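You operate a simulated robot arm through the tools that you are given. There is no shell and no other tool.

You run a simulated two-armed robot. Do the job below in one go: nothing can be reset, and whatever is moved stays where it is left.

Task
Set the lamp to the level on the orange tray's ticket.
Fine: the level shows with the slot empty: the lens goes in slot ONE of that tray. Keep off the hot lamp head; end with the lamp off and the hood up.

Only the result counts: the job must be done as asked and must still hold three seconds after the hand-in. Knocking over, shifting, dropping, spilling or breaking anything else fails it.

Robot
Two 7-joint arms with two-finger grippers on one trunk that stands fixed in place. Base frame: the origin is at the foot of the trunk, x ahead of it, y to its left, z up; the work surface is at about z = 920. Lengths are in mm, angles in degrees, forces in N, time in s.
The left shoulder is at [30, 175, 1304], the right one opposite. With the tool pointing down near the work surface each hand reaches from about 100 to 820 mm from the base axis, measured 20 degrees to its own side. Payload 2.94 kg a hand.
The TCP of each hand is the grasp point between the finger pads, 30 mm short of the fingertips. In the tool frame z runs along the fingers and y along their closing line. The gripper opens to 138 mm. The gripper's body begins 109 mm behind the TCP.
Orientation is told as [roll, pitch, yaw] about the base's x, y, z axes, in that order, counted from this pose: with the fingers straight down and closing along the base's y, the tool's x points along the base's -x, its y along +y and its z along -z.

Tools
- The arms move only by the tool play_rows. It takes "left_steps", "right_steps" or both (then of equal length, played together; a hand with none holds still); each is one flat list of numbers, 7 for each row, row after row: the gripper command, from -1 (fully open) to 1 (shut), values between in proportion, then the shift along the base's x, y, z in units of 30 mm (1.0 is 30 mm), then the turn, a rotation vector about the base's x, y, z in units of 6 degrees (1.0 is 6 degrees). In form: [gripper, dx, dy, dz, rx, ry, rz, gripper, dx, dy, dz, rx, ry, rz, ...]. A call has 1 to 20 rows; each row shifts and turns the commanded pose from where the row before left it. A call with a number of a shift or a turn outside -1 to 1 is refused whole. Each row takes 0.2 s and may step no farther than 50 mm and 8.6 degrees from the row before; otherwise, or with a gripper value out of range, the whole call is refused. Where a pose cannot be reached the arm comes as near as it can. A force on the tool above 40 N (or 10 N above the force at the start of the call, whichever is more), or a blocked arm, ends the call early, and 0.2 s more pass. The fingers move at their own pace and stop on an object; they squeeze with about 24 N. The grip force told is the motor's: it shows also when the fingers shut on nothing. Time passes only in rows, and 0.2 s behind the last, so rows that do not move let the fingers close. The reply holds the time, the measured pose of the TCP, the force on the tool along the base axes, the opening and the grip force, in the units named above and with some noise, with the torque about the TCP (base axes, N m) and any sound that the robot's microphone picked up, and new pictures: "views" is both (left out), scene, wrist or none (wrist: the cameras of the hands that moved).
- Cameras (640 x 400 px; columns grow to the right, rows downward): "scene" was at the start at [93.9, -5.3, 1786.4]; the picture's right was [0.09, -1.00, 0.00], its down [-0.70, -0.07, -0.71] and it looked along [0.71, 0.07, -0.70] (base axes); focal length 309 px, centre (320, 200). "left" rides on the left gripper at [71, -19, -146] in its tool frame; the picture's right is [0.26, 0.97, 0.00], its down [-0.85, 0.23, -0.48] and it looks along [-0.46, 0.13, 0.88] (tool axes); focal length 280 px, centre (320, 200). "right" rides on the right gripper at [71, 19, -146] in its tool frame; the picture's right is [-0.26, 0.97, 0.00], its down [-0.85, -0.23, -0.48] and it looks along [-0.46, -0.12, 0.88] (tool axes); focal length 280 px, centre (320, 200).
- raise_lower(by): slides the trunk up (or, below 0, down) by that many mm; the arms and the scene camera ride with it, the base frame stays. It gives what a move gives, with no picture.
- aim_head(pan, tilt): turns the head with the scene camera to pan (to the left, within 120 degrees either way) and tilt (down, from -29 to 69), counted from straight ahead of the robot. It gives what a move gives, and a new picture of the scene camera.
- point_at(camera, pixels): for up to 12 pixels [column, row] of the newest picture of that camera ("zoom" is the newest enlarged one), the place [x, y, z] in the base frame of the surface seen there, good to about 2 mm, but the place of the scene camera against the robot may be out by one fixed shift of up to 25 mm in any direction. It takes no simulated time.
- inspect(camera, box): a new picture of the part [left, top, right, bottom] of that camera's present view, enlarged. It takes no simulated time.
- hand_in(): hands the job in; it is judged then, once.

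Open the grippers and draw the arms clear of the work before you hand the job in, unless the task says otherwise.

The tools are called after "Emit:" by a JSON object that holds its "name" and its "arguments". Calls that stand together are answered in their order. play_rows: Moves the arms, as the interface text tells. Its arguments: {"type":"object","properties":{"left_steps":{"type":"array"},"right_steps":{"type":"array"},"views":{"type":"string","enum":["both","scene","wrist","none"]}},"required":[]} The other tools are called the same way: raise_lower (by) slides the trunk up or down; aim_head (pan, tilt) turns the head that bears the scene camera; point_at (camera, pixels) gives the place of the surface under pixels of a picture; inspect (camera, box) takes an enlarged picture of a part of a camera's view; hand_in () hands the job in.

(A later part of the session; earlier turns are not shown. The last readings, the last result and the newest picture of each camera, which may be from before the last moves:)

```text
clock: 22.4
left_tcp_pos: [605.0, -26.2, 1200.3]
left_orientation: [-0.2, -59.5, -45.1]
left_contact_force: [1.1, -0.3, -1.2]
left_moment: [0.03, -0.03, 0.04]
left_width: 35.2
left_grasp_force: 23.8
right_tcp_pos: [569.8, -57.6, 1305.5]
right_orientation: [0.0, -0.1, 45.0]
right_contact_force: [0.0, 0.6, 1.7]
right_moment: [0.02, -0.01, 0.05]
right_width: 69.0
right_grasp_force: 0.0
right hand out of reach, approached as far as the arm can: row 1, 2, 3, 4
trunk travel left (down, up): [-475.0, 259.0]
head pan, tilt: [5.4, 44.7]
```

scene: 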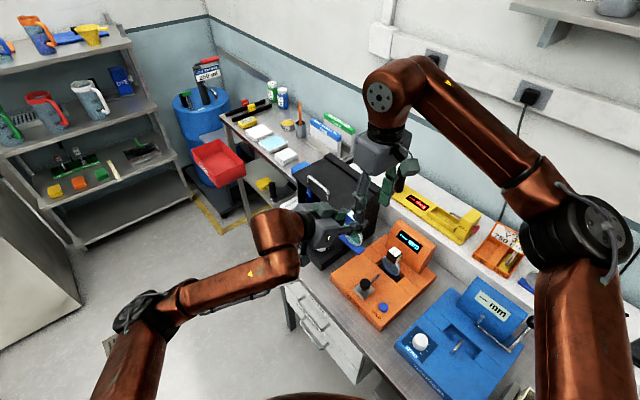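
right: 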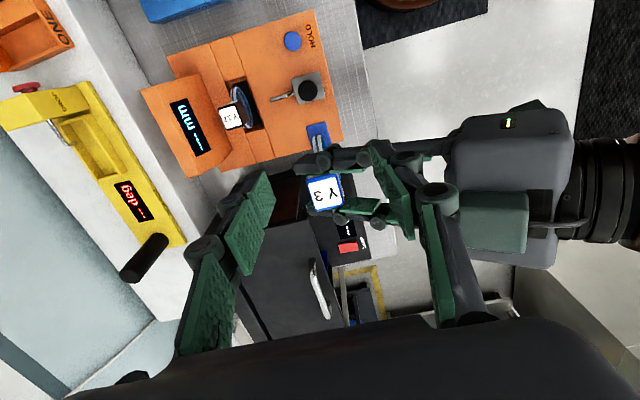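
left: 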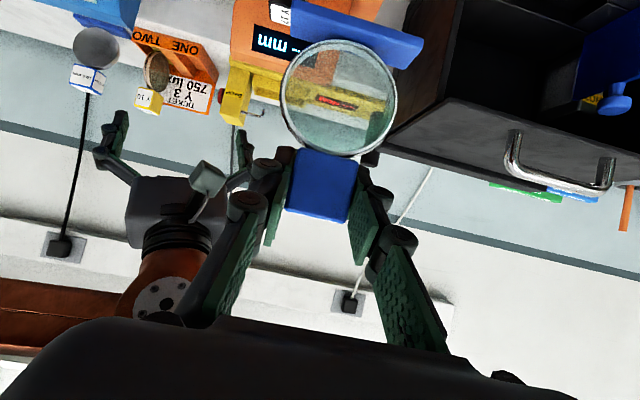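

The right arm can't stretch further at that height, but it sits nearly in line at (570,-58). I'll instead lower the left hand 80 mm and shift it 63 mm back toward the right arm, under the right gripper.

Emit:
{"name": "play_rows", "arguments": {"left_steps": [1, 0, 0, -0.9, 0, 0, 0, 1, 0, 0, -0.9, 0, 0, 0, 1, 0, 0, -0.87, 0, 0, 0, 1, -0.5, -0.5, 0, 0, 0, 0, 1, -0.5, -0.5, 0, 0, 0, 0, 1, -0.483, -0.483, 0, 0, 0, 0], "views": "none"}}

Emit:
{"name": "play_rows", "arguments": {"right_steps": [0, -0.1, -0.3, -0.6, 0, 0, 0, 0, 0, 0, -0.7, 0, 0, 0, 0, 0, 0, -0.7, 0, 0, 0], "views": "both"}}

```text
clock: 23.8
left_tcp_pos: [561.3, -71.8, 1119.6]
left_orientation: [0.0, -59.5, -45.0]
left_contact_force: [-0.2, -0.1, -0.5]
left_moment: [0.0, -0.01, 0.02]
left_width: 35.1
left_grasp_force: 24.0
right_tcp_pos: [570.8, -57.4, 1304.9]
right_orientation: [0.1, 0.1, 45.1]
right_contact_force: [0.2, 0.0, -0.7]
right_moment: [0.02, -0.01, -0.02]
right_width: 69.2
right_grasp_force: 0.2
trunk travel left (down, up): [-475.0, 259.0]
head pan, tilt: [5.4, 44.7]
```

```text
clock: 24.6
left_tcp_pos: [561.1, -70.6, 1120.6]
left_orientation: [-0.2, -59.5, -44.9]
left_contact_force: [0.7, -0.1, -1.3]
left_moment: [0.03, 0.0, 0.03]
left_width: 35.0
left_grasp_force: 24.6
right_tcp_pos: [566.5, -68.7, 1244.6]
right_orientation: [0.1, 0.0, 45.0]
right_contact_force: [0.7, -0.6, -0.3]
right_moment: [0.0, -0.01, -0.01]
right_width: 69.1
right_grasp_force: 0.0
trunk travel left (down, up): [-475.0, 259.0]
head pan, tilt: [5.4, 44.7]
```

scene: 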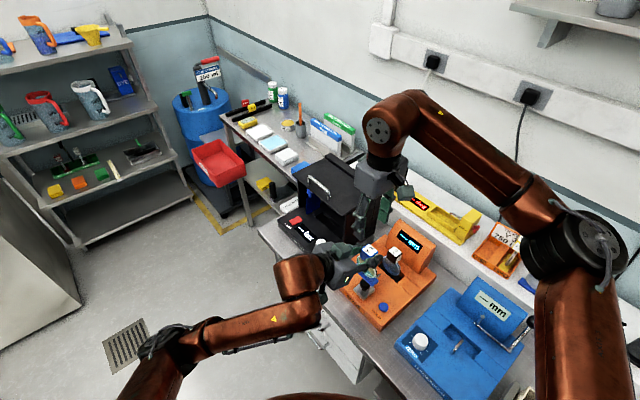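
right: 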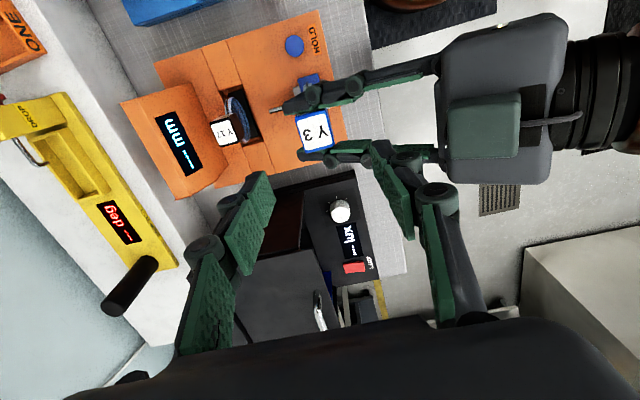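

The right hand now reaches. The tag is at (314,130) in its view, so I'll measure it for final alignment.

Emit:
{"name": "inspect", "arguments": {"camera": "right", "box": [250, 60, 410, 180]}}

Emit:
{"name": "point_at", "arguments": {"camera": "right", "pixels": [[300, 118], [326, 114], [305, 145], [330, 143], [315, 130], [299, 130], [328, 128], [313, 116], [317, 145]]}}

```text
3.33 times, centred on (330, 120) of right
```

zoom: 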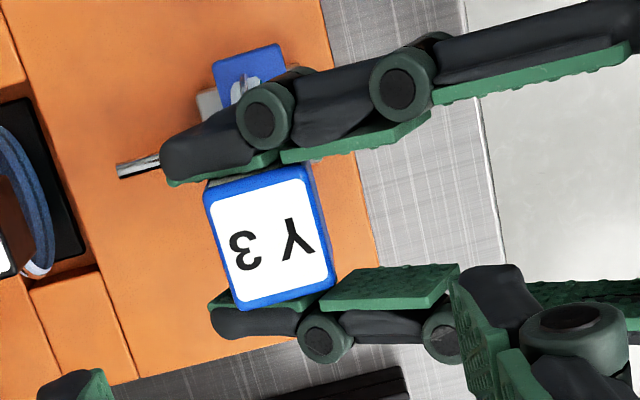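

```text
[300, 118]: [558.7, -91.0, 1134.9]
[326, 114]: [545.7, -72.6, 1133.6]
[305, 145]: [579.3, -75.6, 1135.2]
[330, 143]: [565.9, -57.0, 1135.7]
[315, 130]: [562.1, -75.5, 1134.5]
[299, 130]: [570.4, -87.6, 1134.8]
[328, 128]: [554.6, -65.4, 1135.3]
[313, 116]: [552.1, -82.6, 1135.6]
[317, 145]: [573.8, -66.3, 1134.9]
```

Tag centre is about (563,-75) with its top at z≈1135. I'll align the right TCP over it and descend to z≈1165 first for a check.

Emit:
{"name": "play_rows", "arguments": {"right_steps": [0, -0.107, -0.2, 0, 0, 0, 0, 0, 0, 0, -0.66, 0, 0, 0, 0, 0, 0, -0.66, 0, 0, 0, 0, 0, 0, -0.66, 0, 0, 0, 0, 0, 0, -0.66, 0, 0, 0], "views": "both"}}

Emit:
{"name": "inspect", "arguments": {"camera": "right", "box": [220, 40, 460, 220]}}

```text
clock: 25.8
left_tcp_pos: [561.6, -72.4, 1119.8]
left_orientation: [0.0, -59.5, -45.1]
left_contact_force: [-0.1, -0.7, 0.1]
left_moment: [0.0, 0.01, 0.02]
left_width: 35.0
left_grasp_force: 23.8
right_tcp_pos: [564.4, -73.5, 1165.8]
right_orientation: [0.0, 0.1, 45.0]
right_contact_force: [-0.3, -0.2, -0.4]
right_moment: [-0.04, -0.03, -0.01]
right_width: 68.9
right_grasp_force: 0.0
trunk travel left (down, up): [-475.0, 259.0]
head pan, tilt: [5.4, 44.7]
```

scene: 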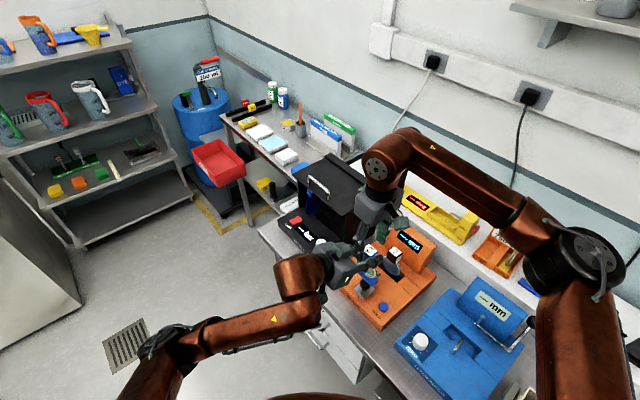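
right: 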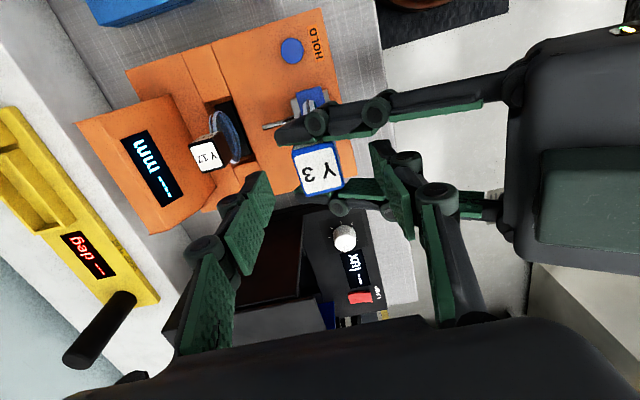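

```text
2.22 times, centred on (340, 130) of right
```

zoom: 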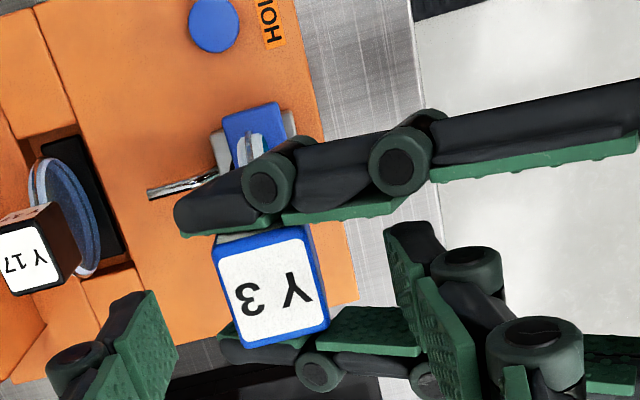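

The right fingertips are now level with the tag top. I'll check where they sit relative to the tag before lowering between the left fingers.

Emit:
{"name": "point_at", "arguments": {"camera": "zoom", "pixels": [[390, 245], [400, 225], [425, 228], [405, 300], [150, 295], [165, 345], [130, 300], [225, 235], [300, 215], [330, 310], [235, 340], [300, 145]]}}

```text
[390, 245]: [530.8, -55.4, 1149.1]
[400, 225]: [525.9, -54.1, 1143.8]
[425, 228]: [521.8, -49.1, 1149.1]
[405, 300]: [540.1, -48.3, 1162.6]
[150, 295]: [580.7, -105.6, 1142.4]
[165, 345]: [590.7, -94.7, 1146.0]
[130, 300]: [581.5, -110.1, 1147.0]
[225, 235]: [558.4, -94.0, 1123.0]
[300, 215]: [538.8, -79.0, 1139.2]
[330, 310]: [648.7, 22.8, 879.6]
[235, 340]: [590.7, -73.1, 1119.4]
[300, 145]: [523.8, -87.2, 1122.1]
```

The right fingers span u≈334–358, inside the left fingers' gap of u≈328–363. I'll descend 36 mm so the fingertips reach the tag's lower edge.

Emit:
{"name": "play_rows", "arguments": {"right_steps": [0, 0, 0, -0.4, 0, 0, 0, 0, 0, 0, -0.4, 0, 0, 0, 0, 0, 0, -0.4, 0, 0, 0], "views": "both"}}

Emit:
{"name": "inspect", "arguments": {"camera": "right", "box": [220, 60, 460, 240]}}

```text
clock: 26.6
left_tcp_pos: [561.2, -70.4, 1120.3]
left_orientation: [-0.2, -59.5, -45.0]
left_contact_force: [0.8, 0.4, -0.2]
left_moment: [0.05, -0.02, 0.0]
left_width: 35.4
left_grasp_force: 24.4
right_tcp_pos: [566.0, -72.9, 1131.1]
right_orientation: [0.0, -0.1, 45.1]
right_contact_force: [0.5, -0.1, -0.1]
right_moment: [-0.01, 0.04, 0.02]
right_width: 68.9
right_grasp_force: 0.1
trunk travel left (down, up): [-475.0, 259.0]
head pan, tilt: [5.4, 44.7]
```

scene: 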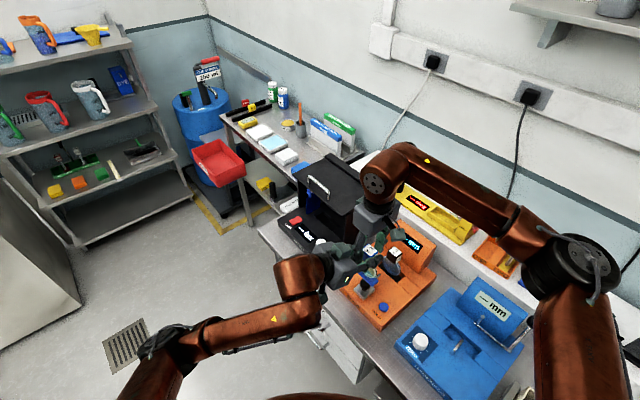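
right: 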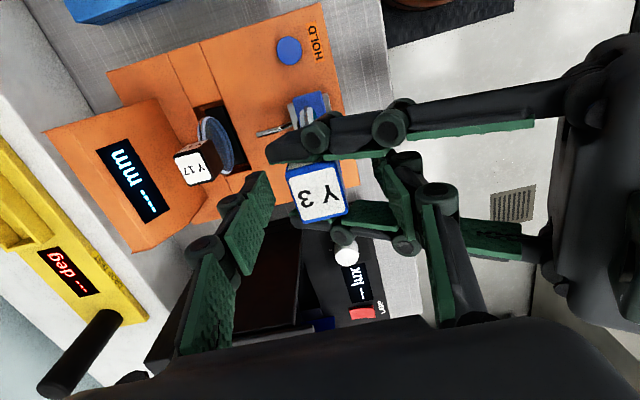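

```text
2.22 times, centred on (340, 150) of right
```

zoom: 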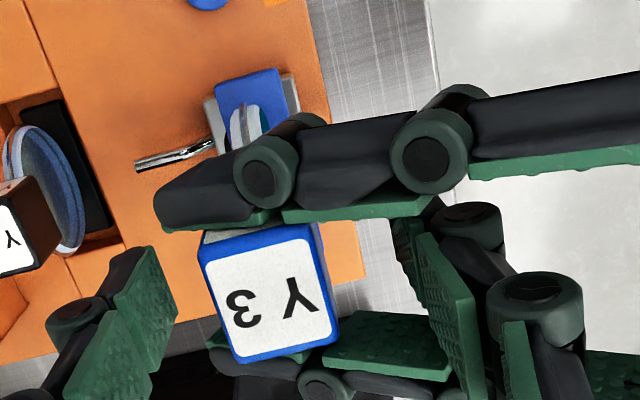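

The right front finger is between the left fingers with no contact. I'll close the right gripper on the tag's front and back faces.

Emit:
{"name": "play_rows", "arguments": {"right_steps": [0.4, 0, 0, 0, 0, 0, 0, 1, 0, 0, 0, 0, 0, 0, 1, 0, 0, 0, 0, 0, 0, 1, 0, 0, 0, 0, 0, 0], "views": "both"}}

Emit:
{"name": "inspect", "arguments": {"camera": "right", "box": [220, 60, 460, 240]}}

```text
clock: 27.6
left_tcp_pos: [560.9, -69.5, 1119.3]
left_orientation: [-0.1, -59.5, -45.0]
left_contact_force: [-5.6, 5.6, 1.0]
left_moment: [0.05, 0.11, -0.08]
left_width: 35.1
left_grasp_force: 24.3
right_tcp_pos: [564.4, -72.8, 1130.1]
right_orientation: [-0.1, 0.1, 45.0]
right_contact_force: [6.5, -4.7, -1.8]
right_moment: [-0.11, -0.2, 0.16]
right_width: 29.2
right_grasp_force: 23.7
trunk travel left (down, up): [-475.0, 259.0]
head pan, tilt: [5.4, 44.7]
```

scene: 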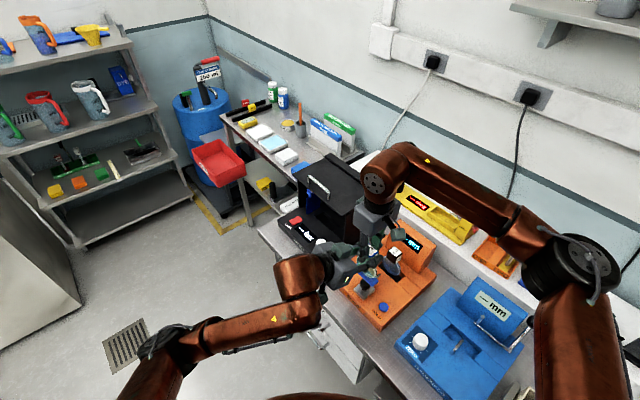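
right: 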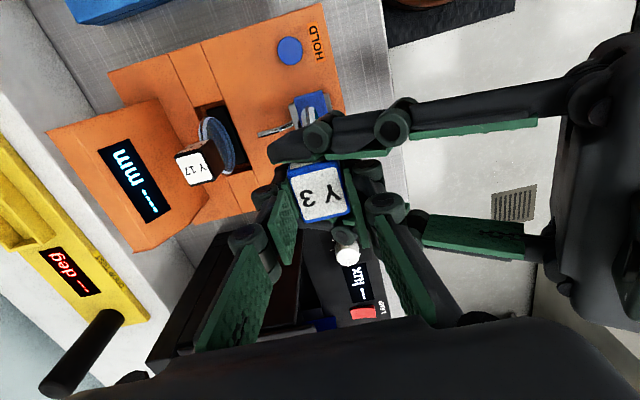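

```text
2.22 times, centred on (340, 150) of right
```

zoom: 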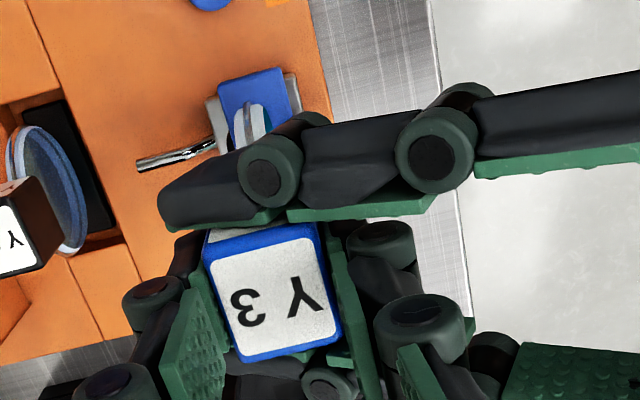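

Both hands hold the tag (right at 29.2 mm, 23.7 N). I'll open the left gripper to about 70 mm while holding still.

Emit:
{"name": "play_rows", "arguments": {"left_steps": [0.4, 0, 0, 0, 0, 0, 0, 0, 0, 0, 0, 0, 0, 0, 0, 0, 0, 0, 0, 0, 0], "right_steps": [1, 0, 0, 0, 0, 0, 0, 1, 0, 0, 0, 0, 0, 0, 1, 0, 0, 0, 0, 0, 0], "views": "both"}}

```text
clock: 28.4
left_tcp_pos: [560.9, -68.6, 1118.9]
left_orientation: [-0.2, -59.5, -45.0]
left_contact_force: [-0.1, -0.8, -0.4]
left_moment: [-0.02, 0.01, -0.03]
left_width: 68.8
left_grasp_force: 0.0
right_tcp_pos: [565.4, -72.2, 1130.7]
right_orientation: [0.0, -0.1, 45.1]
right_contact_force: [0.5, 0.9, 1.3]
right_moment: [-0.03, -0.01, -0.03]
right_width: 29.0
right_grasp_force: 24.0
trunk travel left (down, up): [-475.0, 259.0]
head pan, tilt: [5.4, 44.7]
```

scene: 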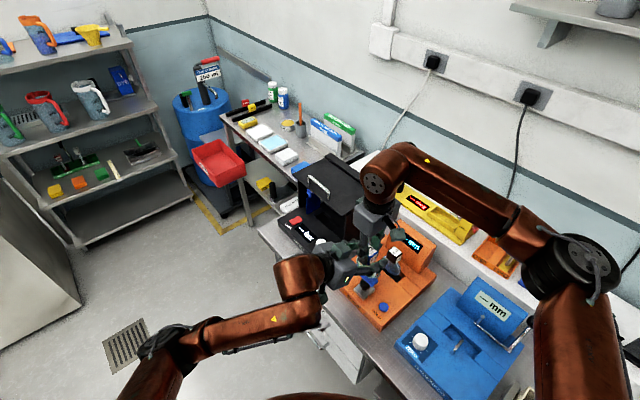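
right: 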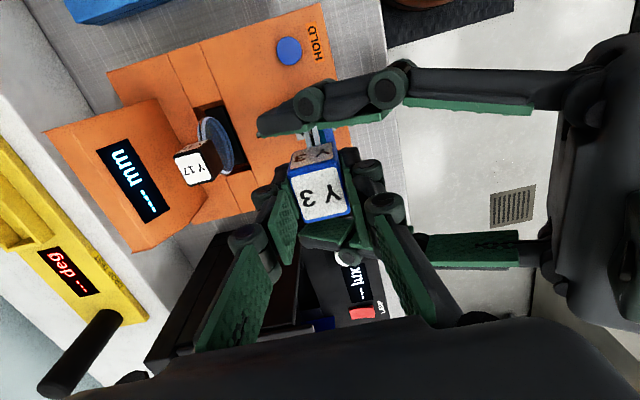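
left: 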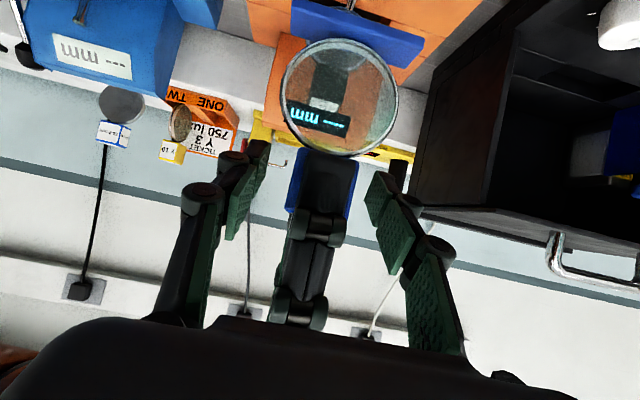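

The lens is now held by the right hand alone. I'll withdraw the left hand backwards along its own finger axis.

Emit:
{"name": "play_rows", "arguments": {"left_steps": [0, -0.612, 0.612, 0.5, 0, 0, 0, 0, -0.612, 0.612, 0.5, 0, 0, 0, 0, -0.612, 0.612, 0.5, 0, 0, 0, 0, -0.612, 0.612, 0.5, 0, 0, 0, 0, -0.612, 0.612, 0.5, 0, 0, 0, 0, -0.3, 1, 0, 0, 0, 0, 0, -0.3, 1, 0, 0, 0, 0, 0, 0, 1, 0, 0, 0, 0], "views": "both"}}

```text
clock: 30.2
left_tcp_pos: [511.8, 73.5, 1169.2]
left_orientation: [-0.3, -59.7, -45.1]
left_contact_force: [0.2, -0.6, 0.0]
left_moment: [0.03, 0.01, -0.01]
left_width: 69.2
left_grasp_force: 0.1
left hand out of reach, approached as far as the arm can: row 5, 6, 7, 8
right_tcp_pos: [564.3, -74.3, 1131.2]
right_orientation: [0.1, 0.0, 45.0]
right_contact_force: [0.1, 0.5, 0.2]
right_moment: [0.03, 0.0, 0.03]
right_width: 29.1
right_grasp_force: 23.9
trunk travel left (down, up): [-475.0, 259.0]
head pan, tilt: [5.4, 44.7]
```

scene: 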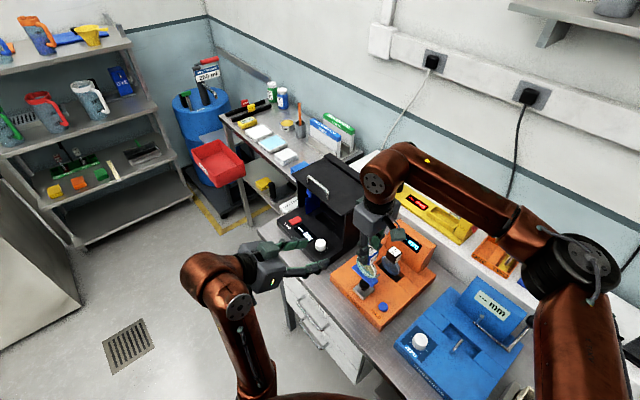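
left: 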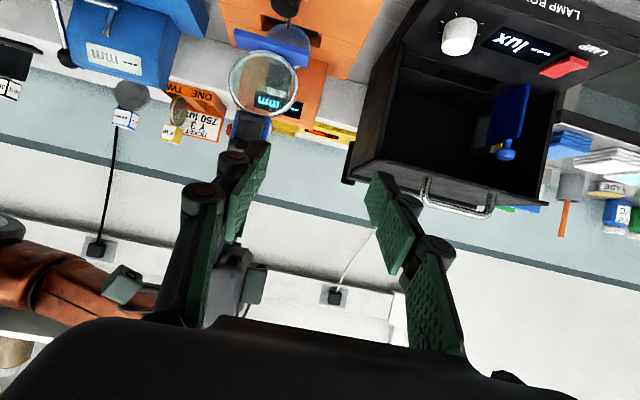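

The left hand is clear and the right hand holds the lens. I'll check the obstacle heights along the route to the tray.

Emit:
{"name": "point_at", "arguments": {"camera": "scene", "pixels": [[411, 225], [420, 232], [468, 215], [400, 168], [396, 250], [533, 322], [440, 195], [480, 213], [372, 275], [377, 262]]}}

Emit:
{"name": "inspect", "arguments": {"camera": "scene", "box": [330, 170, 530, 320]}}

```text
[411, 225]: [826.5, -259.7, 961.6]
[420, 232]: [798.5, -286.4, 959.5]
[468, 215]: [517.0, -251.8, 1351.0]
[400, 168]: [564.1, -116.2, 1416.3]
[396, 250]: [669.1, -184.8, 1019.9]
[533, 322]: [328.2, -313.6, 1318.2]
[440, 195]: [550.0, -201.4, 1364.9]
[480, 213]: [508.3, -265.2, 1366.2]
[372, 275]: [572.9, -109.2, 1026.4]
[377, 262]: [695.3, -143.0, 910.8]
```

```text
2.67 times, centred on (430, 245) of scene
```

zoom: 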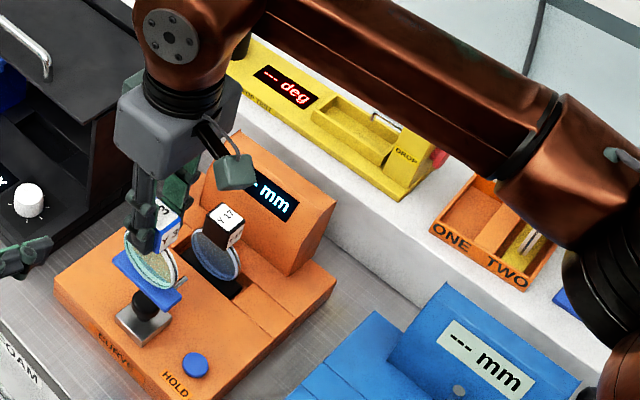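

Everything along the route is below z≈1105. I'll raise the lens 95 mm, then carry it toward the tray while turning the hand to −41.5° yaw.

Emit:
{"name": "play_rows", "arguments": {"right_steps": [1, 0, 0, 1, 0, 0, 0, 1, 0, 0, 1, 0, 0, 0, 1, 0, 0, 1, 0, 0, 0, 1, 0.28, -0.85, 0, 0, 0, -1, 1, 0.28, -0.85, 0, 0, 0, -1, 1, 0.28, -0.85, 0, 0, 0, -1, 1, 0.28, -0.85, 0, 0, 0, -1, 1, 0.28, -0.85, 0, 0, 0, -1, 1, 0.28, -0.85, 0, 0, 0, -1, 1, 0.28, -0.85, 0, 0, 0, -1, 1, 0.28, -0.85, 0, 0, 0, -1, 1, 0.28, -0.85, 0, 0, 0, -1, 1, 0.28, -0.85, 0, 0, 0, -1, 1, 0.28, -0.85, 0, 0, 0, -1, 1, 0.28, -0.85, 0, 0, 0, -1, 1, 0.28, -0.85, 0, 0, 0, -1, 1, 0.28, -0.85, 0, 0, 0, -1, 1, 0, 0, 0, 0, 0, -0.425], "views": "both"}}

```text
clock: 34.0
left_tcp_pos: [512.2, 76.7, 1167.5]
left_orientation: [0.0, -59.4, -45.0]
left_contact_force: [0.4, 0.8, 0.2]
left_moment: [-0.01, 0.0, 0.02]
left_width: 69.1
left_grasp_force: 0.0
right_tcp_pos: [681.7, -431.2, 1220.1]
right_orientation: [0.0, 0.0, -41.5]
right_contact_force: [0.3, 0.0, -0.6]
right_moment: [-0.02, -0.04, 0.02]
right_width: 0.1
right_grasp_force: 24.1
trunk travel left (down, up): [-475.0, 259.0]
head pan, tilt: [5.4, 44.7]
```

scene: 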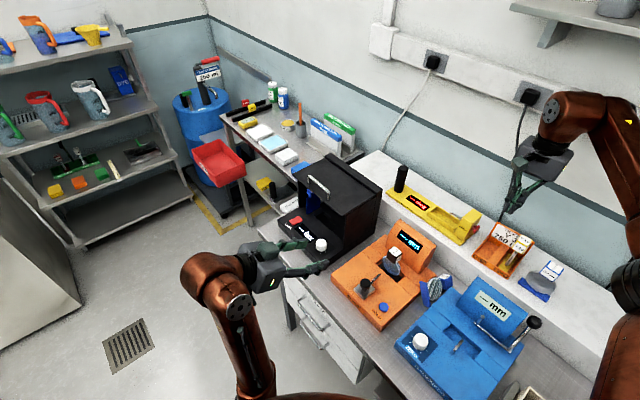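
right: 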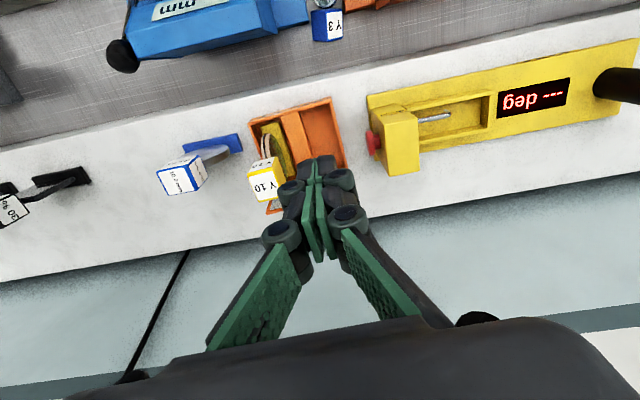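

The right gripper is empty (0.1 mm): the lens slipped out en route and now appears at (435,290) in the scene view, between the orange and blue instruments. I'll look closely.

Emit:
{"name": "inspect", "arguments": {"camera": "scene", "box": [390, 240, 490, 340]}}

Emit:
{"name": "inspect", "arguments": {"camera": "right", "box": [260, 0, 420, 80]}}

Emit:
{"name": "point_at", "arguments": {"camera": "scene", "pixels": [[428, 285], [440, 283], [435, 292], [428, 300], [445, 278], [432, 279], [420, 287], [424, 298], [446, 290]]}}

Emit:
{"name": "point_at", "arguments": {"camera": "right", "pixels": [[328, 25], [315, 10], [330, 40], [340, 20], [322, 5]]}}

```text
4.00 times, centred on (440, 290) of scene
```

zoom: 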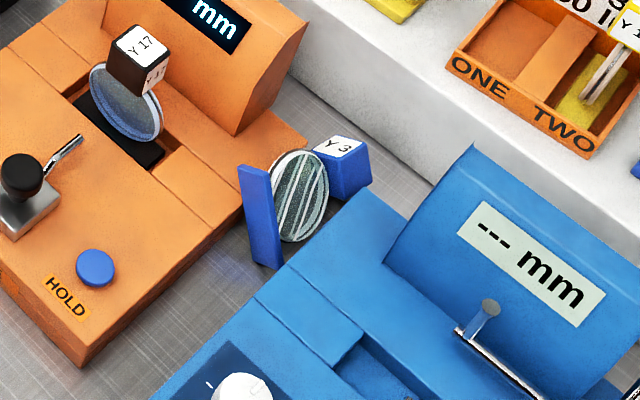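

```text
4.00 times, centred on (340, 40) of right
```

zoom: 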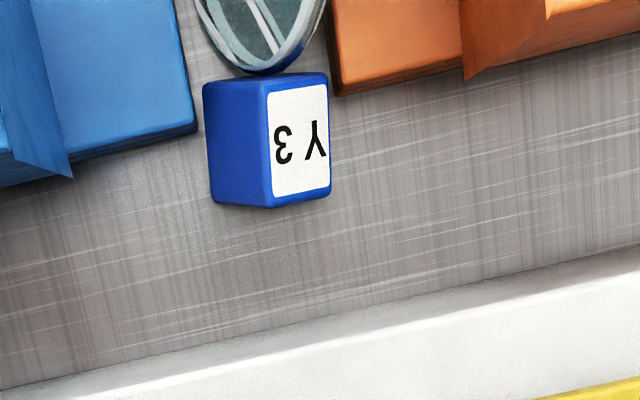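

```text
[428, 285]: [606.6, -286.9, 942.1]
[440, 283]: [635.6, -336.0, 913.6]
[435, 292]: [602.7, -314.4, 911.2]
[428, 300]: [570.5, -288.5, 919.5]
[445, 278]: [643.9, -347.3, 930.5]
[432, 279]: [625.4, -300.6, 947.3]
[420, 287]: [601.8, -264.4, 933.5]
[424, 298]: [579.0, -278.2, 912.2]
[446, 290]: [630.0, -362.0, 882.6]
```

```text
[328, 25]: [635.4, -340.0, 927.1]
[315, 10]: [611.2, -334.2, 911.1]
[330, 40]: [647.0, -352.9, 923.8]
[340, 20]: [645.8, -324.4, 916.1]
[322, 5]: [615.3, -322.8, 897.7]
```

The Y 3 lens lies on the metal table around (625,-320) with its tag toward the shelf; nothing else seems disturbed. I'll pull the right hand back to view it from above.

Emit:
{"name": "play_rows", "arguments": {"right_steps": [-1, -0.75, 0.66, 0, 0, 0, 0, -1, -0.75, 0.66, 0, 0, 0, 0, -1, -0.75, 0.66, 0, 0, 0, 0, -1, -0.75, 0.66, 0, 0, 0, 0, -1, -0.75, 0.66, 0, 0, 0, 0], "views": "both"}}

Emit:
{"name": "inspect", "arguments": {"camera": "right", "box": [250, 20, 410, 140]}}

```text
clock: 35.2
left_tcp_pos: [511.7, 76.5, 1168.3]
left_orientation: [-0.1, -59.4, -44.9]
left_contact_force: [0.6, 0.3, -0.3]
left_moment: [0.0, -0.03, 0.02]
left_width: 69.0
left_grasp_force: 0.0
right_tcp_pos: [569.4, -331.3, 1220.6]
right_orientation: [0.1, 0.0, -41.6]
right_contact_force: [0.4, -0.5, 0.9]
right_moment: [0.0, -0.05, 0.0]
right_width: 108.4
right_grasp_force: 0.2
trunk travel left (down, up): [-475.0, 259.0]
head pan, tilt: [5.4, 44.7]
```

scene: 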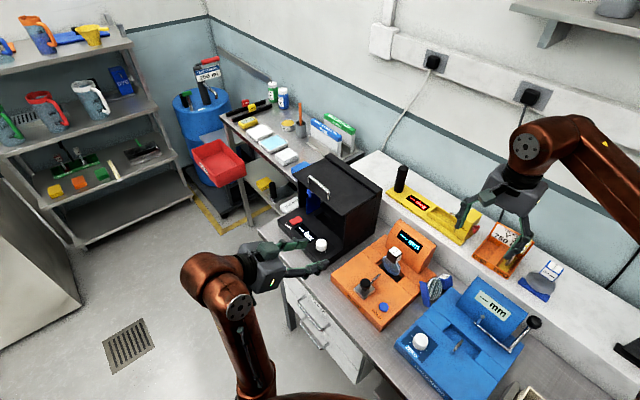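
right: 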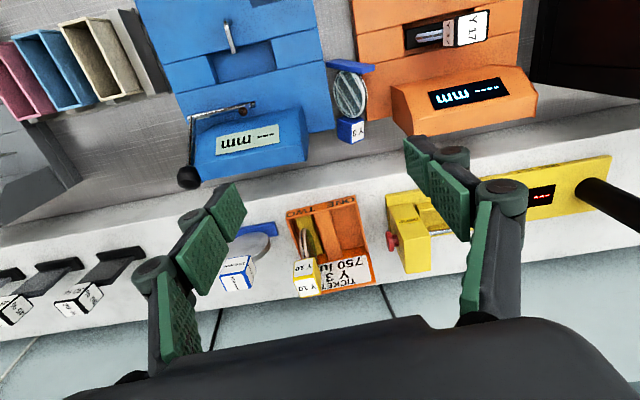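

```text
3.33 times, centred on (330, 80) of right
```

zoom: 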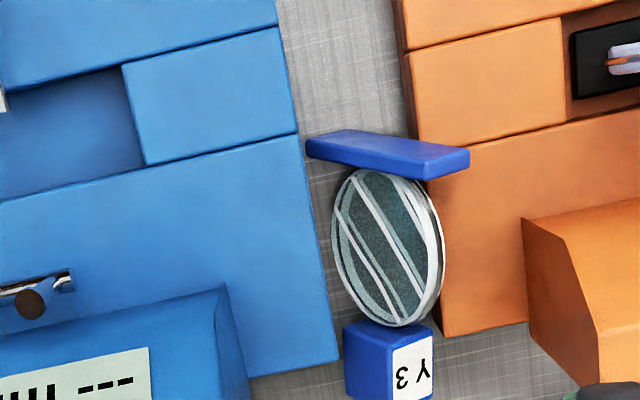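

The lens lies with its foot bridging the gap between the blue and orange instruments and its tag toward the shelf. I'll measure its pose in the enlarged picture.

Emit:
{"name": "point_at", "arguments": {"camera": "zoom", "pixels": [[312, 145], [345, 135], [462, 150], [430, 172], [330, 158], [460, 165], [338, 250], [440, 250], [390, 320], [370, 330], [425, 325], [420, 380]]}}

Emit:
{"name": "point_at", "arguments": {"camera": "zoom", "pixels": [[355, 370], [350, 335], [390, 345], [400, 390], [290, 120], [410, 90], [320, 300], [440, 300], [350, 100], [345, 60], [300, 220], [460, 200]]}}

```text
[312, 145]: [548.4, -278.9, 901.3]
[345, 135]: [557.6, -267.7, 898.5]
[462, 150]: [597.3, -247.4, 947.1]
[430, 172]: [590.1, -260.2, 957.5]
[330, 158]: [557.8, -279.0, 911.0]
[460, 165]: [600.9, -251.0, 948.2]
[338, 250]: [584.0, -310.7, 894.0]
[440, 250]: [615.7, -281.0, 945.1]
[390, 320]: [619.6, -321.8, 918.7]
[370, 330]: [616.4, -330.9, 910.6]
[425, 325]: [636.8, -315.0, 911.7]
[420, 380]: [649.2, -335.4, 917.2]
```

```text
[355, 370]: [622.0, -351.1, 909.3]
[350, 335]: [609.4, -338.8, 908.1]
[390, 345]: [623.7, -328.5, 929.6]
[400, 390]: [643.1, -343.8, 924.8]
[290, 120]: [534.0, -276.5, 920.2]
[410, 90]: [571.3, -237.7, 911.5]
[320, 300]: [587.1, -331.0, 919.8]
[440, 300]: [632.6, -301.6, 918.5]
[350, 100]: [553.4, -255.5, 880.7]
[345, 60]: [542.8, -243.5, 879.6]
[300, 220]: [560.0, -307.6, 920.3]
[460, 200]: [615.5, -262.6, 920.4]
```

The foot leans about 45°: its low end is near (550,-275,900) and its upper corner near (597,-250,950), against the orange deck edge, with the foot plate itself standing vertical. I'll turn the right hand to +38° yaw above that upper corner and look closer.

Emit:
{"name": "play_rows", "arguments": {"right_steps": [0, 0.054, 0.184, -0.286, 0, 0, 0.95, 0, 0.054, 0.184, -0.286, 0, 0, 0.95, 0, 0.054, 0.184, -0.286, 0, 0, 0.95, 0, 0.054, 0.184, -0.286, 0, 0, 0.95, 0, 0.054, 0.184, -0.286, 0, 0, 0.95, 0, 0.054, 0.184, -0.286, 0, 0, 0.95, 0, 0.054, 0.184, -0.286, 0, 0, 0.95, 0, 0.054, 0.184, -0.286, 0, 0, 0.95, 0, 0.054, 0.184, -0.286, 0, 0, 0.95, 0, 0.054, 0.184, -0.286, 0, 0, 0.95, 0, 0.054, 0.184, -0.286, 0, 0, 0.95, 0, 0.054, 0.184, -0.286, 0, 0, 0.95, 0, 0.054, 0.184, -0.286, 0, 0, 0.95, 0, 0.054, 0.184, -0.286, 0, 0, 0.95], "views": "both"}}

Emit:
{"name": "inspect", "arguments": {"camera": "right", "box": [220, 60, 420, 220]}}

```text
clock: 38.2
left_tcp_pos: [512.3, 76.9, 1168.1]
left_orientation: [-0.1, -59.5, -45.0]
left_contact_force: [-0.2, -0.5, -0.4]
left_moment: [0.03, -0.03, -0.02]
left_width: 68.9
left_grasp_force: 0.1
right_tcp_pos: [588.9, -265.8, 1117.6]
right_orientation: [0.0, 0.0, 26.9]
right_contact_force: [1.0, -0.4, -0.2]
right_moment: [0.01, 0.01, 0.0]
right_width: 68.5
right_grasp_force: 0.1
right hand out of reach, approached as far as the arm can: row 13, 14
trunk travel left (down, up): [-475.0, 259.0]
head pan, tilt: [5.4, 44.7]
```

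scene: 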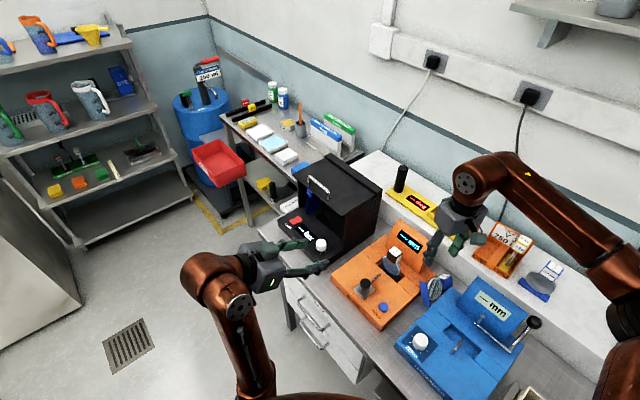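
right: 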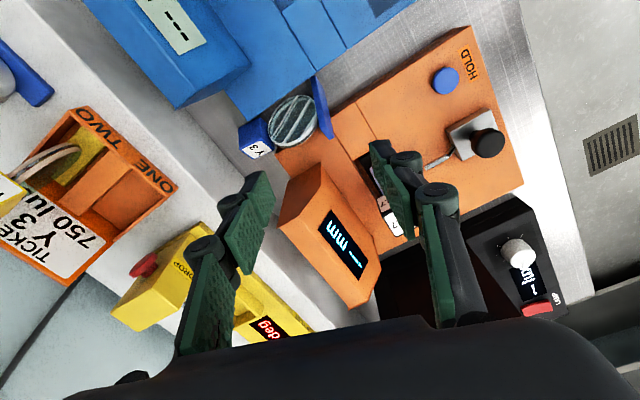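

```text
2.50 times, centred on (320, 140) of right
```

zoom: 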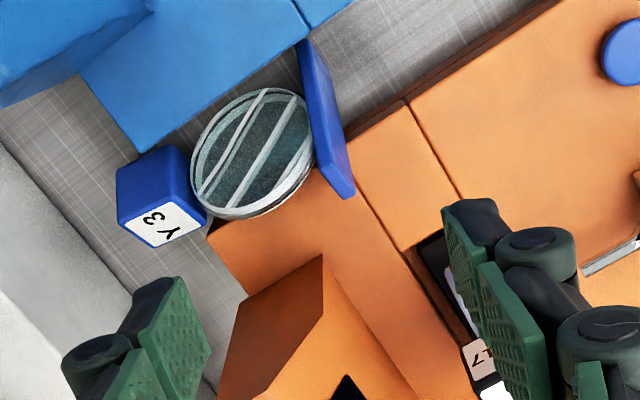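

The yaw stopped at 27°, a wrist limit here. This view shows the foot plate edge-on from (300,45) to (350,195) in the enlargement and the tag at (160,200); I'll measure both.

Emit:
{"name": "point_at", "arguments": {"camera": "zoom", "pixels": [[303, 50], [318, 60], [330, 190], [350, 190], [322, 120], [338, 130], [120, 200], [185, 155], [200, 215], [155, 245], [150, 200], [165, 225]]}}

Emit:
{"name": "point_at", "arguments": {"camera": "zoom", "pixels": [[260, 92], [305, 150], [230, 215], [195, 150], [250, 150], [155, 148], [205, 240], [300, 40], [345, 130], [150, 150], [90, 90], [130, 270]]}}

```text
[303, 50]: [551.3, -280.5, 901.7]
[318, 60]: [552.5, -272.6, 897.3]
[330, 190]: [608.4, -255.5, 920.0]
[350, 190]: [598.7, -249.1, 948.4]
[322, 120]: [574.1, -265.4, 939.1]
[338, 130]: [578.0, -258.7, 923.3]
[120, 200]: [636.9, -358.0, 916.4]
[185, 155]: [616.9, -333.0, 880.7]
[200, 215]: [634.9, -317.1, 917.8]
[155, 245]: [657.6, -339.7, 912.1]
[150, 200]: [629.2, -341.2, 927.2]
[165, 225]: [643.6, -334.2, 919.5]
```

```text
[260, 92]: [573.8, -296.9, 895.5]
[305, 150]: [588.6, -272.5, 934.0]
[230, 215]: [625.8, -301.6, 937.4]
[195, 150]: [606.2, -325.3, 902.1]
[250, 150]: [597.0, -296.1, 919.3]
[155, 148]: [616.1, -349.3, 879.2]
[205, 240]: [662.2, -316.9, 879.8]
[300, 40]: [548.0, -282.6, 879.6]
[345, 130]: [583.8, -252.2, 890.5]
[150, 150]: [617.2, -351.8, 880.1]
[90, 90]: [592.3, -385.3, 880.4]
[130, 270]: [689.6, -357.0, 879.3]
```

Disc centre is about (597,-296,919), tilted so its top leans over the orange deck, with the foot's low end at the blue housing. A vertical grip across the disc with yaw ≈ −52° should right it onto its side and hold it near its centre of mass; I'll check the neighbouring panel positions first.

Emit:
{"name": "point_at", "arguments": {"camera": "zoom", "pixels": [[322, 256], [245, 300], [290, 300], [350, 330], [80, 75], [150, 5], [40, 40], [130, 148], [300, 38], [210, 230], [270, 200], [400, 180]]}}

Emit:
{"name": "inspect", "arguments": {"camera": "scene", "box": [400, 250, 480, 320]}}

```text
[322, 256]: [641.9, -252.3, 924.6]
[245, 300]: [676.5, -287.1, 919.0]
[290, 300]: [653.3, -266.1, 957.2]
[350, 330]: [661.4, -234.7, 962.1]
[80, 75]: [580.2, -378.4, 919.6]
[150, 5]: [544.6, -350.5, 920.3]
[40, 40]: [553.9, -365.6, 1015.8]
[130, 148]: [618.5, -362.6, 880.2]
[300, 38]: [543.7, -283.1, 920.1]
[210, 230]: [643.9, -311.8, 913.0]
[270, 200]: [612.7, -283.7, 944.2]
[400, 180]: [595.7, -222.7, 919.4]
```

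```text
5.71 times, centred on (440, 285) of scene
```

zoom: 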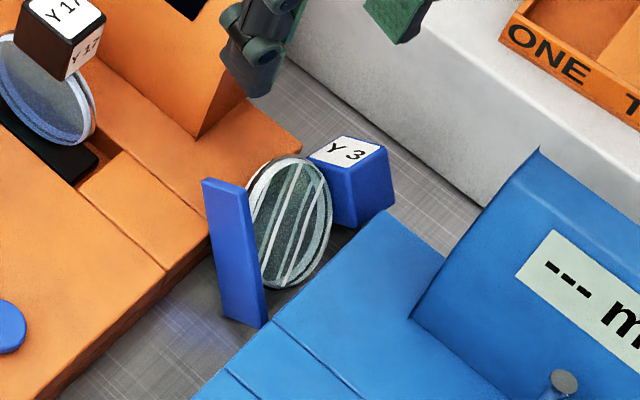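

The orange panel starts about 60 mm to one side, so a 62 mm opening fits. I'll turn the right hand to −52° yaw over the disc at z≈1060.

Emit:
{"name": "play_rows", "arguments": {"right_steps": [0.1, 0.023, -0.07, -0.136, 0, 0, -0.94, 0.1, 0.023, -0.07, -0.136, 0, 0, -0.94, 0.1, 0.023, -0.07, -0.136, 0, 0, -0.94, 0.1, 0.023, -0.07, -0.136, 0, 0, -0.94, 0.1, 0.023, -0.07, -0.136, 0, 0, -0.94, 0.1, 0.023, -0.07, -0.136, 0, 0, -0.94, 0.1, 0.023, -0.07, -0.136, 0, 0, -0.94, 0.1, 0.023, -0.07, -0.136, 0, 0, -0.94, 0.1, 0.023, -0.07, -0.136, 0, 0, -0.94, 0.1, 0.023, -0.07, -0.136, 0, 0, -0.94, 0.1, 0.023, -0.07, -0.136, 0, 0, -0.94, 0.1, 0.023, -0.07, -0.136, 0, 0, -0.94, 0.1, 0.023, -0.07, -0.136, 0, 0, -0.94, 0.1, 0.023, -0.07, -0.136, 0, 0, -0.94], "views": "both"}}

Emit:
{"name": "inspect", "arguments": {"camera": "right", "box": [230, 40, 430, 200]}}

```text
clock: 41.2
left_tcp_pos: [512.5, 77.1, 1168.5]
left_orientation: [-0.1, -59.5, -45.1]
left_contact_force: [0.5, -1.2, -1.0]
left_moment: [0.02, -0.03, 0.0]
left_width: 68.9
left_grasp_force: 0.1
right_tcp_pos: [598.7, -295.6, 1058.9]
right_orientation: [0.1, -0.1, -52.1]
right_contact_force: [0.0, 0.2, 0.0]
right_moment: [0.03, -0.01, 0.01]
right_width: 62.2
right_grasp_force: 0.0
trunk travel left (down, up): [-475.0, 259.0]
head pan, tilt: [5.4, 44.7]
```

scene: 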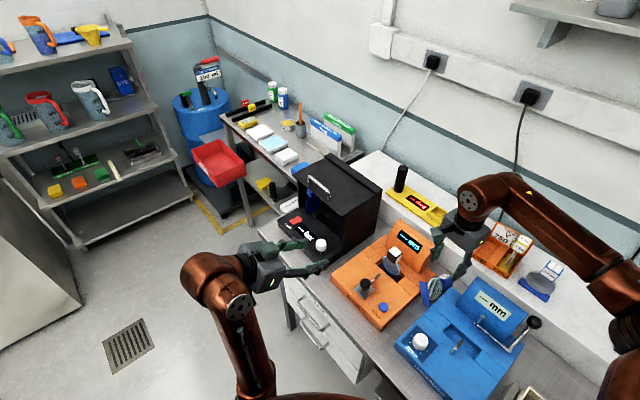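
right: 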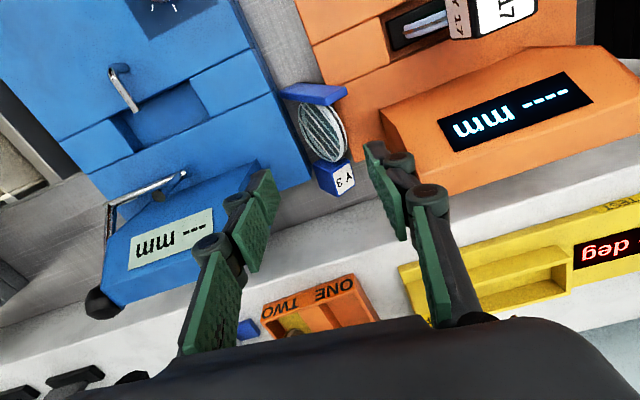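

```text
2.50 times, centred on (330, 120) of right
```

zoom: 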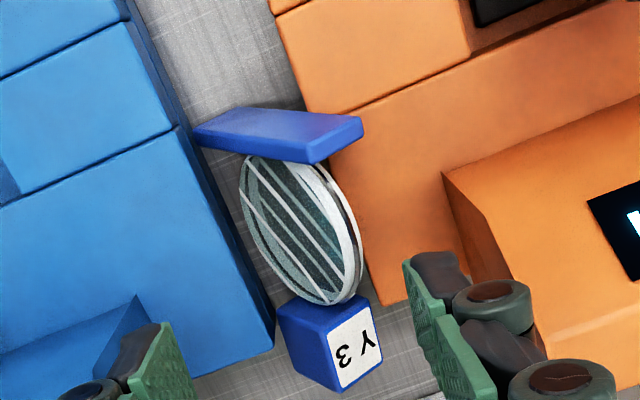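

Now the disc is viewed from above (enlarged, rim from (240,180) to (362,240)). I'll re-measure rim points to set the descent precisely.

Emit:
{"name": "point_at", "arguments": {"camera": "zoom", "pixels": [[358, 230], [345, 190], [360, 260], [300, 230], [245, 200], [320, 300], [340, 240], [335, 160], [360, 125], [198, 130], [445, 175], [375, 300]]}}

```text
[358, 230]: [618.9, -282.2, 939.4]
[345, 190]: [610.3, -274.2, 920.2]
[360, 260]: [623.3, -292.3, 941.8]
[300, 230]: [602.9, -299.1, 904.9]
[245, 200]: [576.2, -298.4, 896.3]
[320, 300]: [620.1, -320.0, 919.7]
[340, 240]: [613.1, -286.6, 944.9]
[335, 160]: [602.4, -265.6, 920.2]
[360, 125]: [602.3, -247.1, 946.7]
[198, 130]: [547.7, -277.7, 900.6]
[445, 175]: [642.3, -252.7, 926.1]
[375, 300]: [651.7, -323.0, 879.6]
```

The disc's upper rim is at c≈314, inside the right finger's inner face at c≈321. I'll descend to TCP z≈958, keeping the tips just above both decks.

Emit:
{"name": "play_rows", "arguments": {"right_steps": [0.1, 0, 0, -0.67, 0, 0, 0, 0.1, 0, 0, -0.67, 0, 0, 0, 0.1, 0, 0, -0.67, 0, 0, 0, 0.1, 0, 0, -0.67, 0, 0, 0, 0.1, 0, 0, -0.67, 0, 0, 0], "views": "both"}}

Emit:
{"name": "inspect", "arguments": {"camera": "right", "box": [230, 80, 430, 240]}}

Emit:
{"name": "inspect", "arguments": {"camera": "scene", "box": [390, 230, 490, 320]}}

```text
clock: 42.4
left_tcp_pos: [512.1, 76.4, 1167.3]
left_orientation: [-0.1, -59.6, -44.9]
left_contact_force: [-0.6, 0.9, -1.1]
left_moment: [0.02, 0.0, -0.01]
left_width: 69.0
left_grasp_force: 0.1
right_tcp_pos: [598.1, -293.2, 958.2]
right_orientation: [0.0, 0.0, -52.1]
right_contact_force: [1.0, 0.1, -0.3]
right_moment: [0.02, 0.04, 0.03]
right_width: 62.3
right_grasp_force: 0.1
trunk travel left (down, up): [-475.0, 259.0]
head pan, tilt: [5.4, 44.7]
```

scene: 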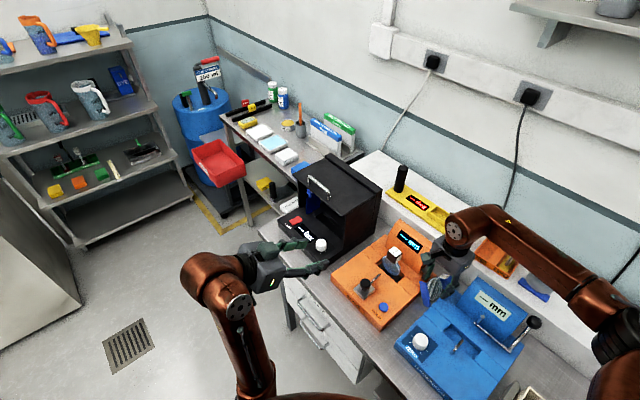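
right: 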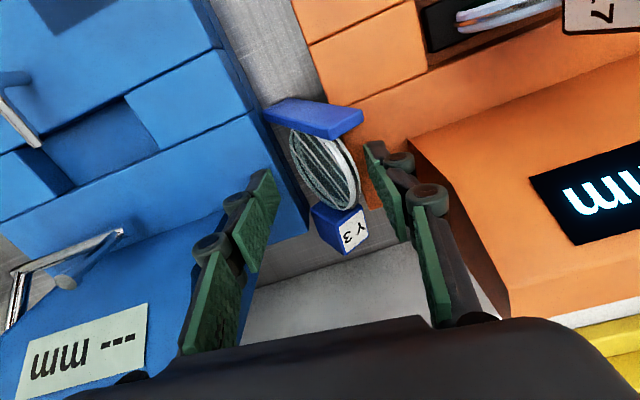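

```text
2.50 times, centred on (330, 160) of right
```

zoom: 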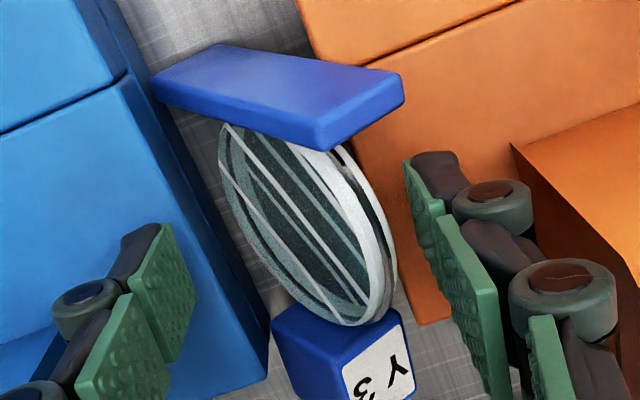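

```text
4.44 times, centred on (440, 275) of scene
```

zoom: 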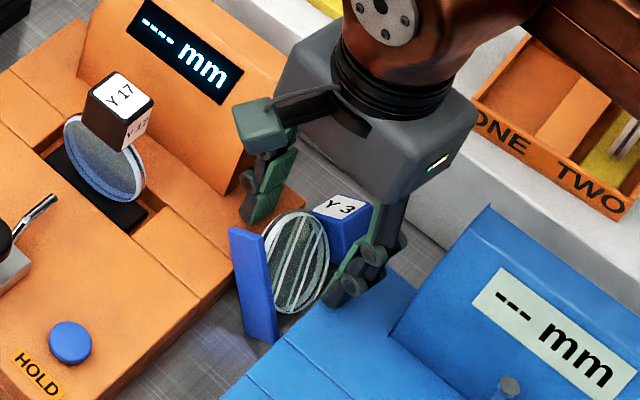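

The fingers straddle the disc without touching anything. I'll close partly first, to 34 mm, and look.

Emit:
{"name": "play_rows", "arguments": {"right_steps": [0.25, 0, 0, 0, 0, 0, 0, 0.4, 0, 0, 0, 0, 0, 0, 0.5, 0, 0, 0, 0, 0, 0], "views": "wrist"}}

Emit:
{"name": "inspect", "arguments": {"camera": "right", "box": [230, 80, 430, 240]}}

Emit:
{"name": "inspect", "arguments": {"camera": "scene", "box": [390, 230, 490, 320]}}

```text
clock: 43.2
left_tcp_pos: [512.1, 76.8, 1168.3]
left_orientation: [-0.2, -59.5, -45.0]
left_contact_force: [0.2, 0.2, 0.2]
left_moment: [-0.02, 0.05, 0.02]
left_width: 68.9
left_grasp_force: 0.1
right_tcp_pos: [597.1, -295.2, 959.6]
right_orientation: [0.0, -0.1, -52.1]
right_contact_force: [0.3, 0.1, 0.2]
right_moment: [0.0, -0.02, 0.02]
right_width: 34.8
right_grasp_force: 0.4
trunk travel left (down, up): [-475.0, 259.0]
head pan, tilt: [5.4, 44.7]
```

right: 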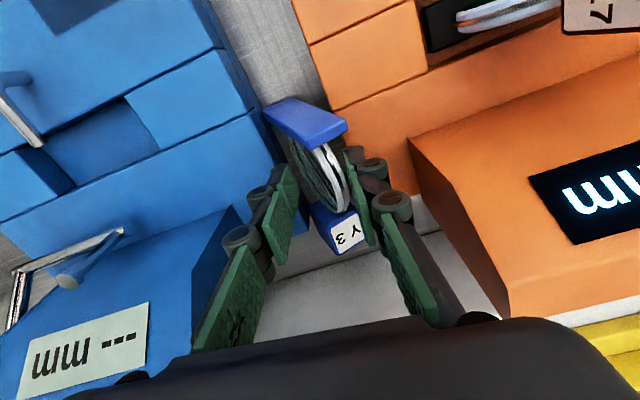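

```text
2.50 times, centred on (330, 160) of right
```

zoom: 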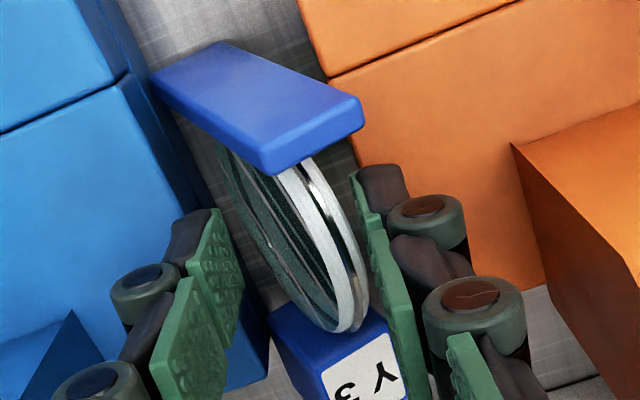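

```text
4.44 times, centred on (440, 275) of scene
```

zoom: 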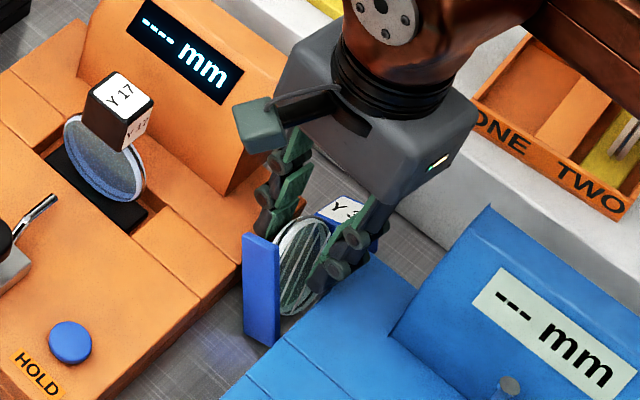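

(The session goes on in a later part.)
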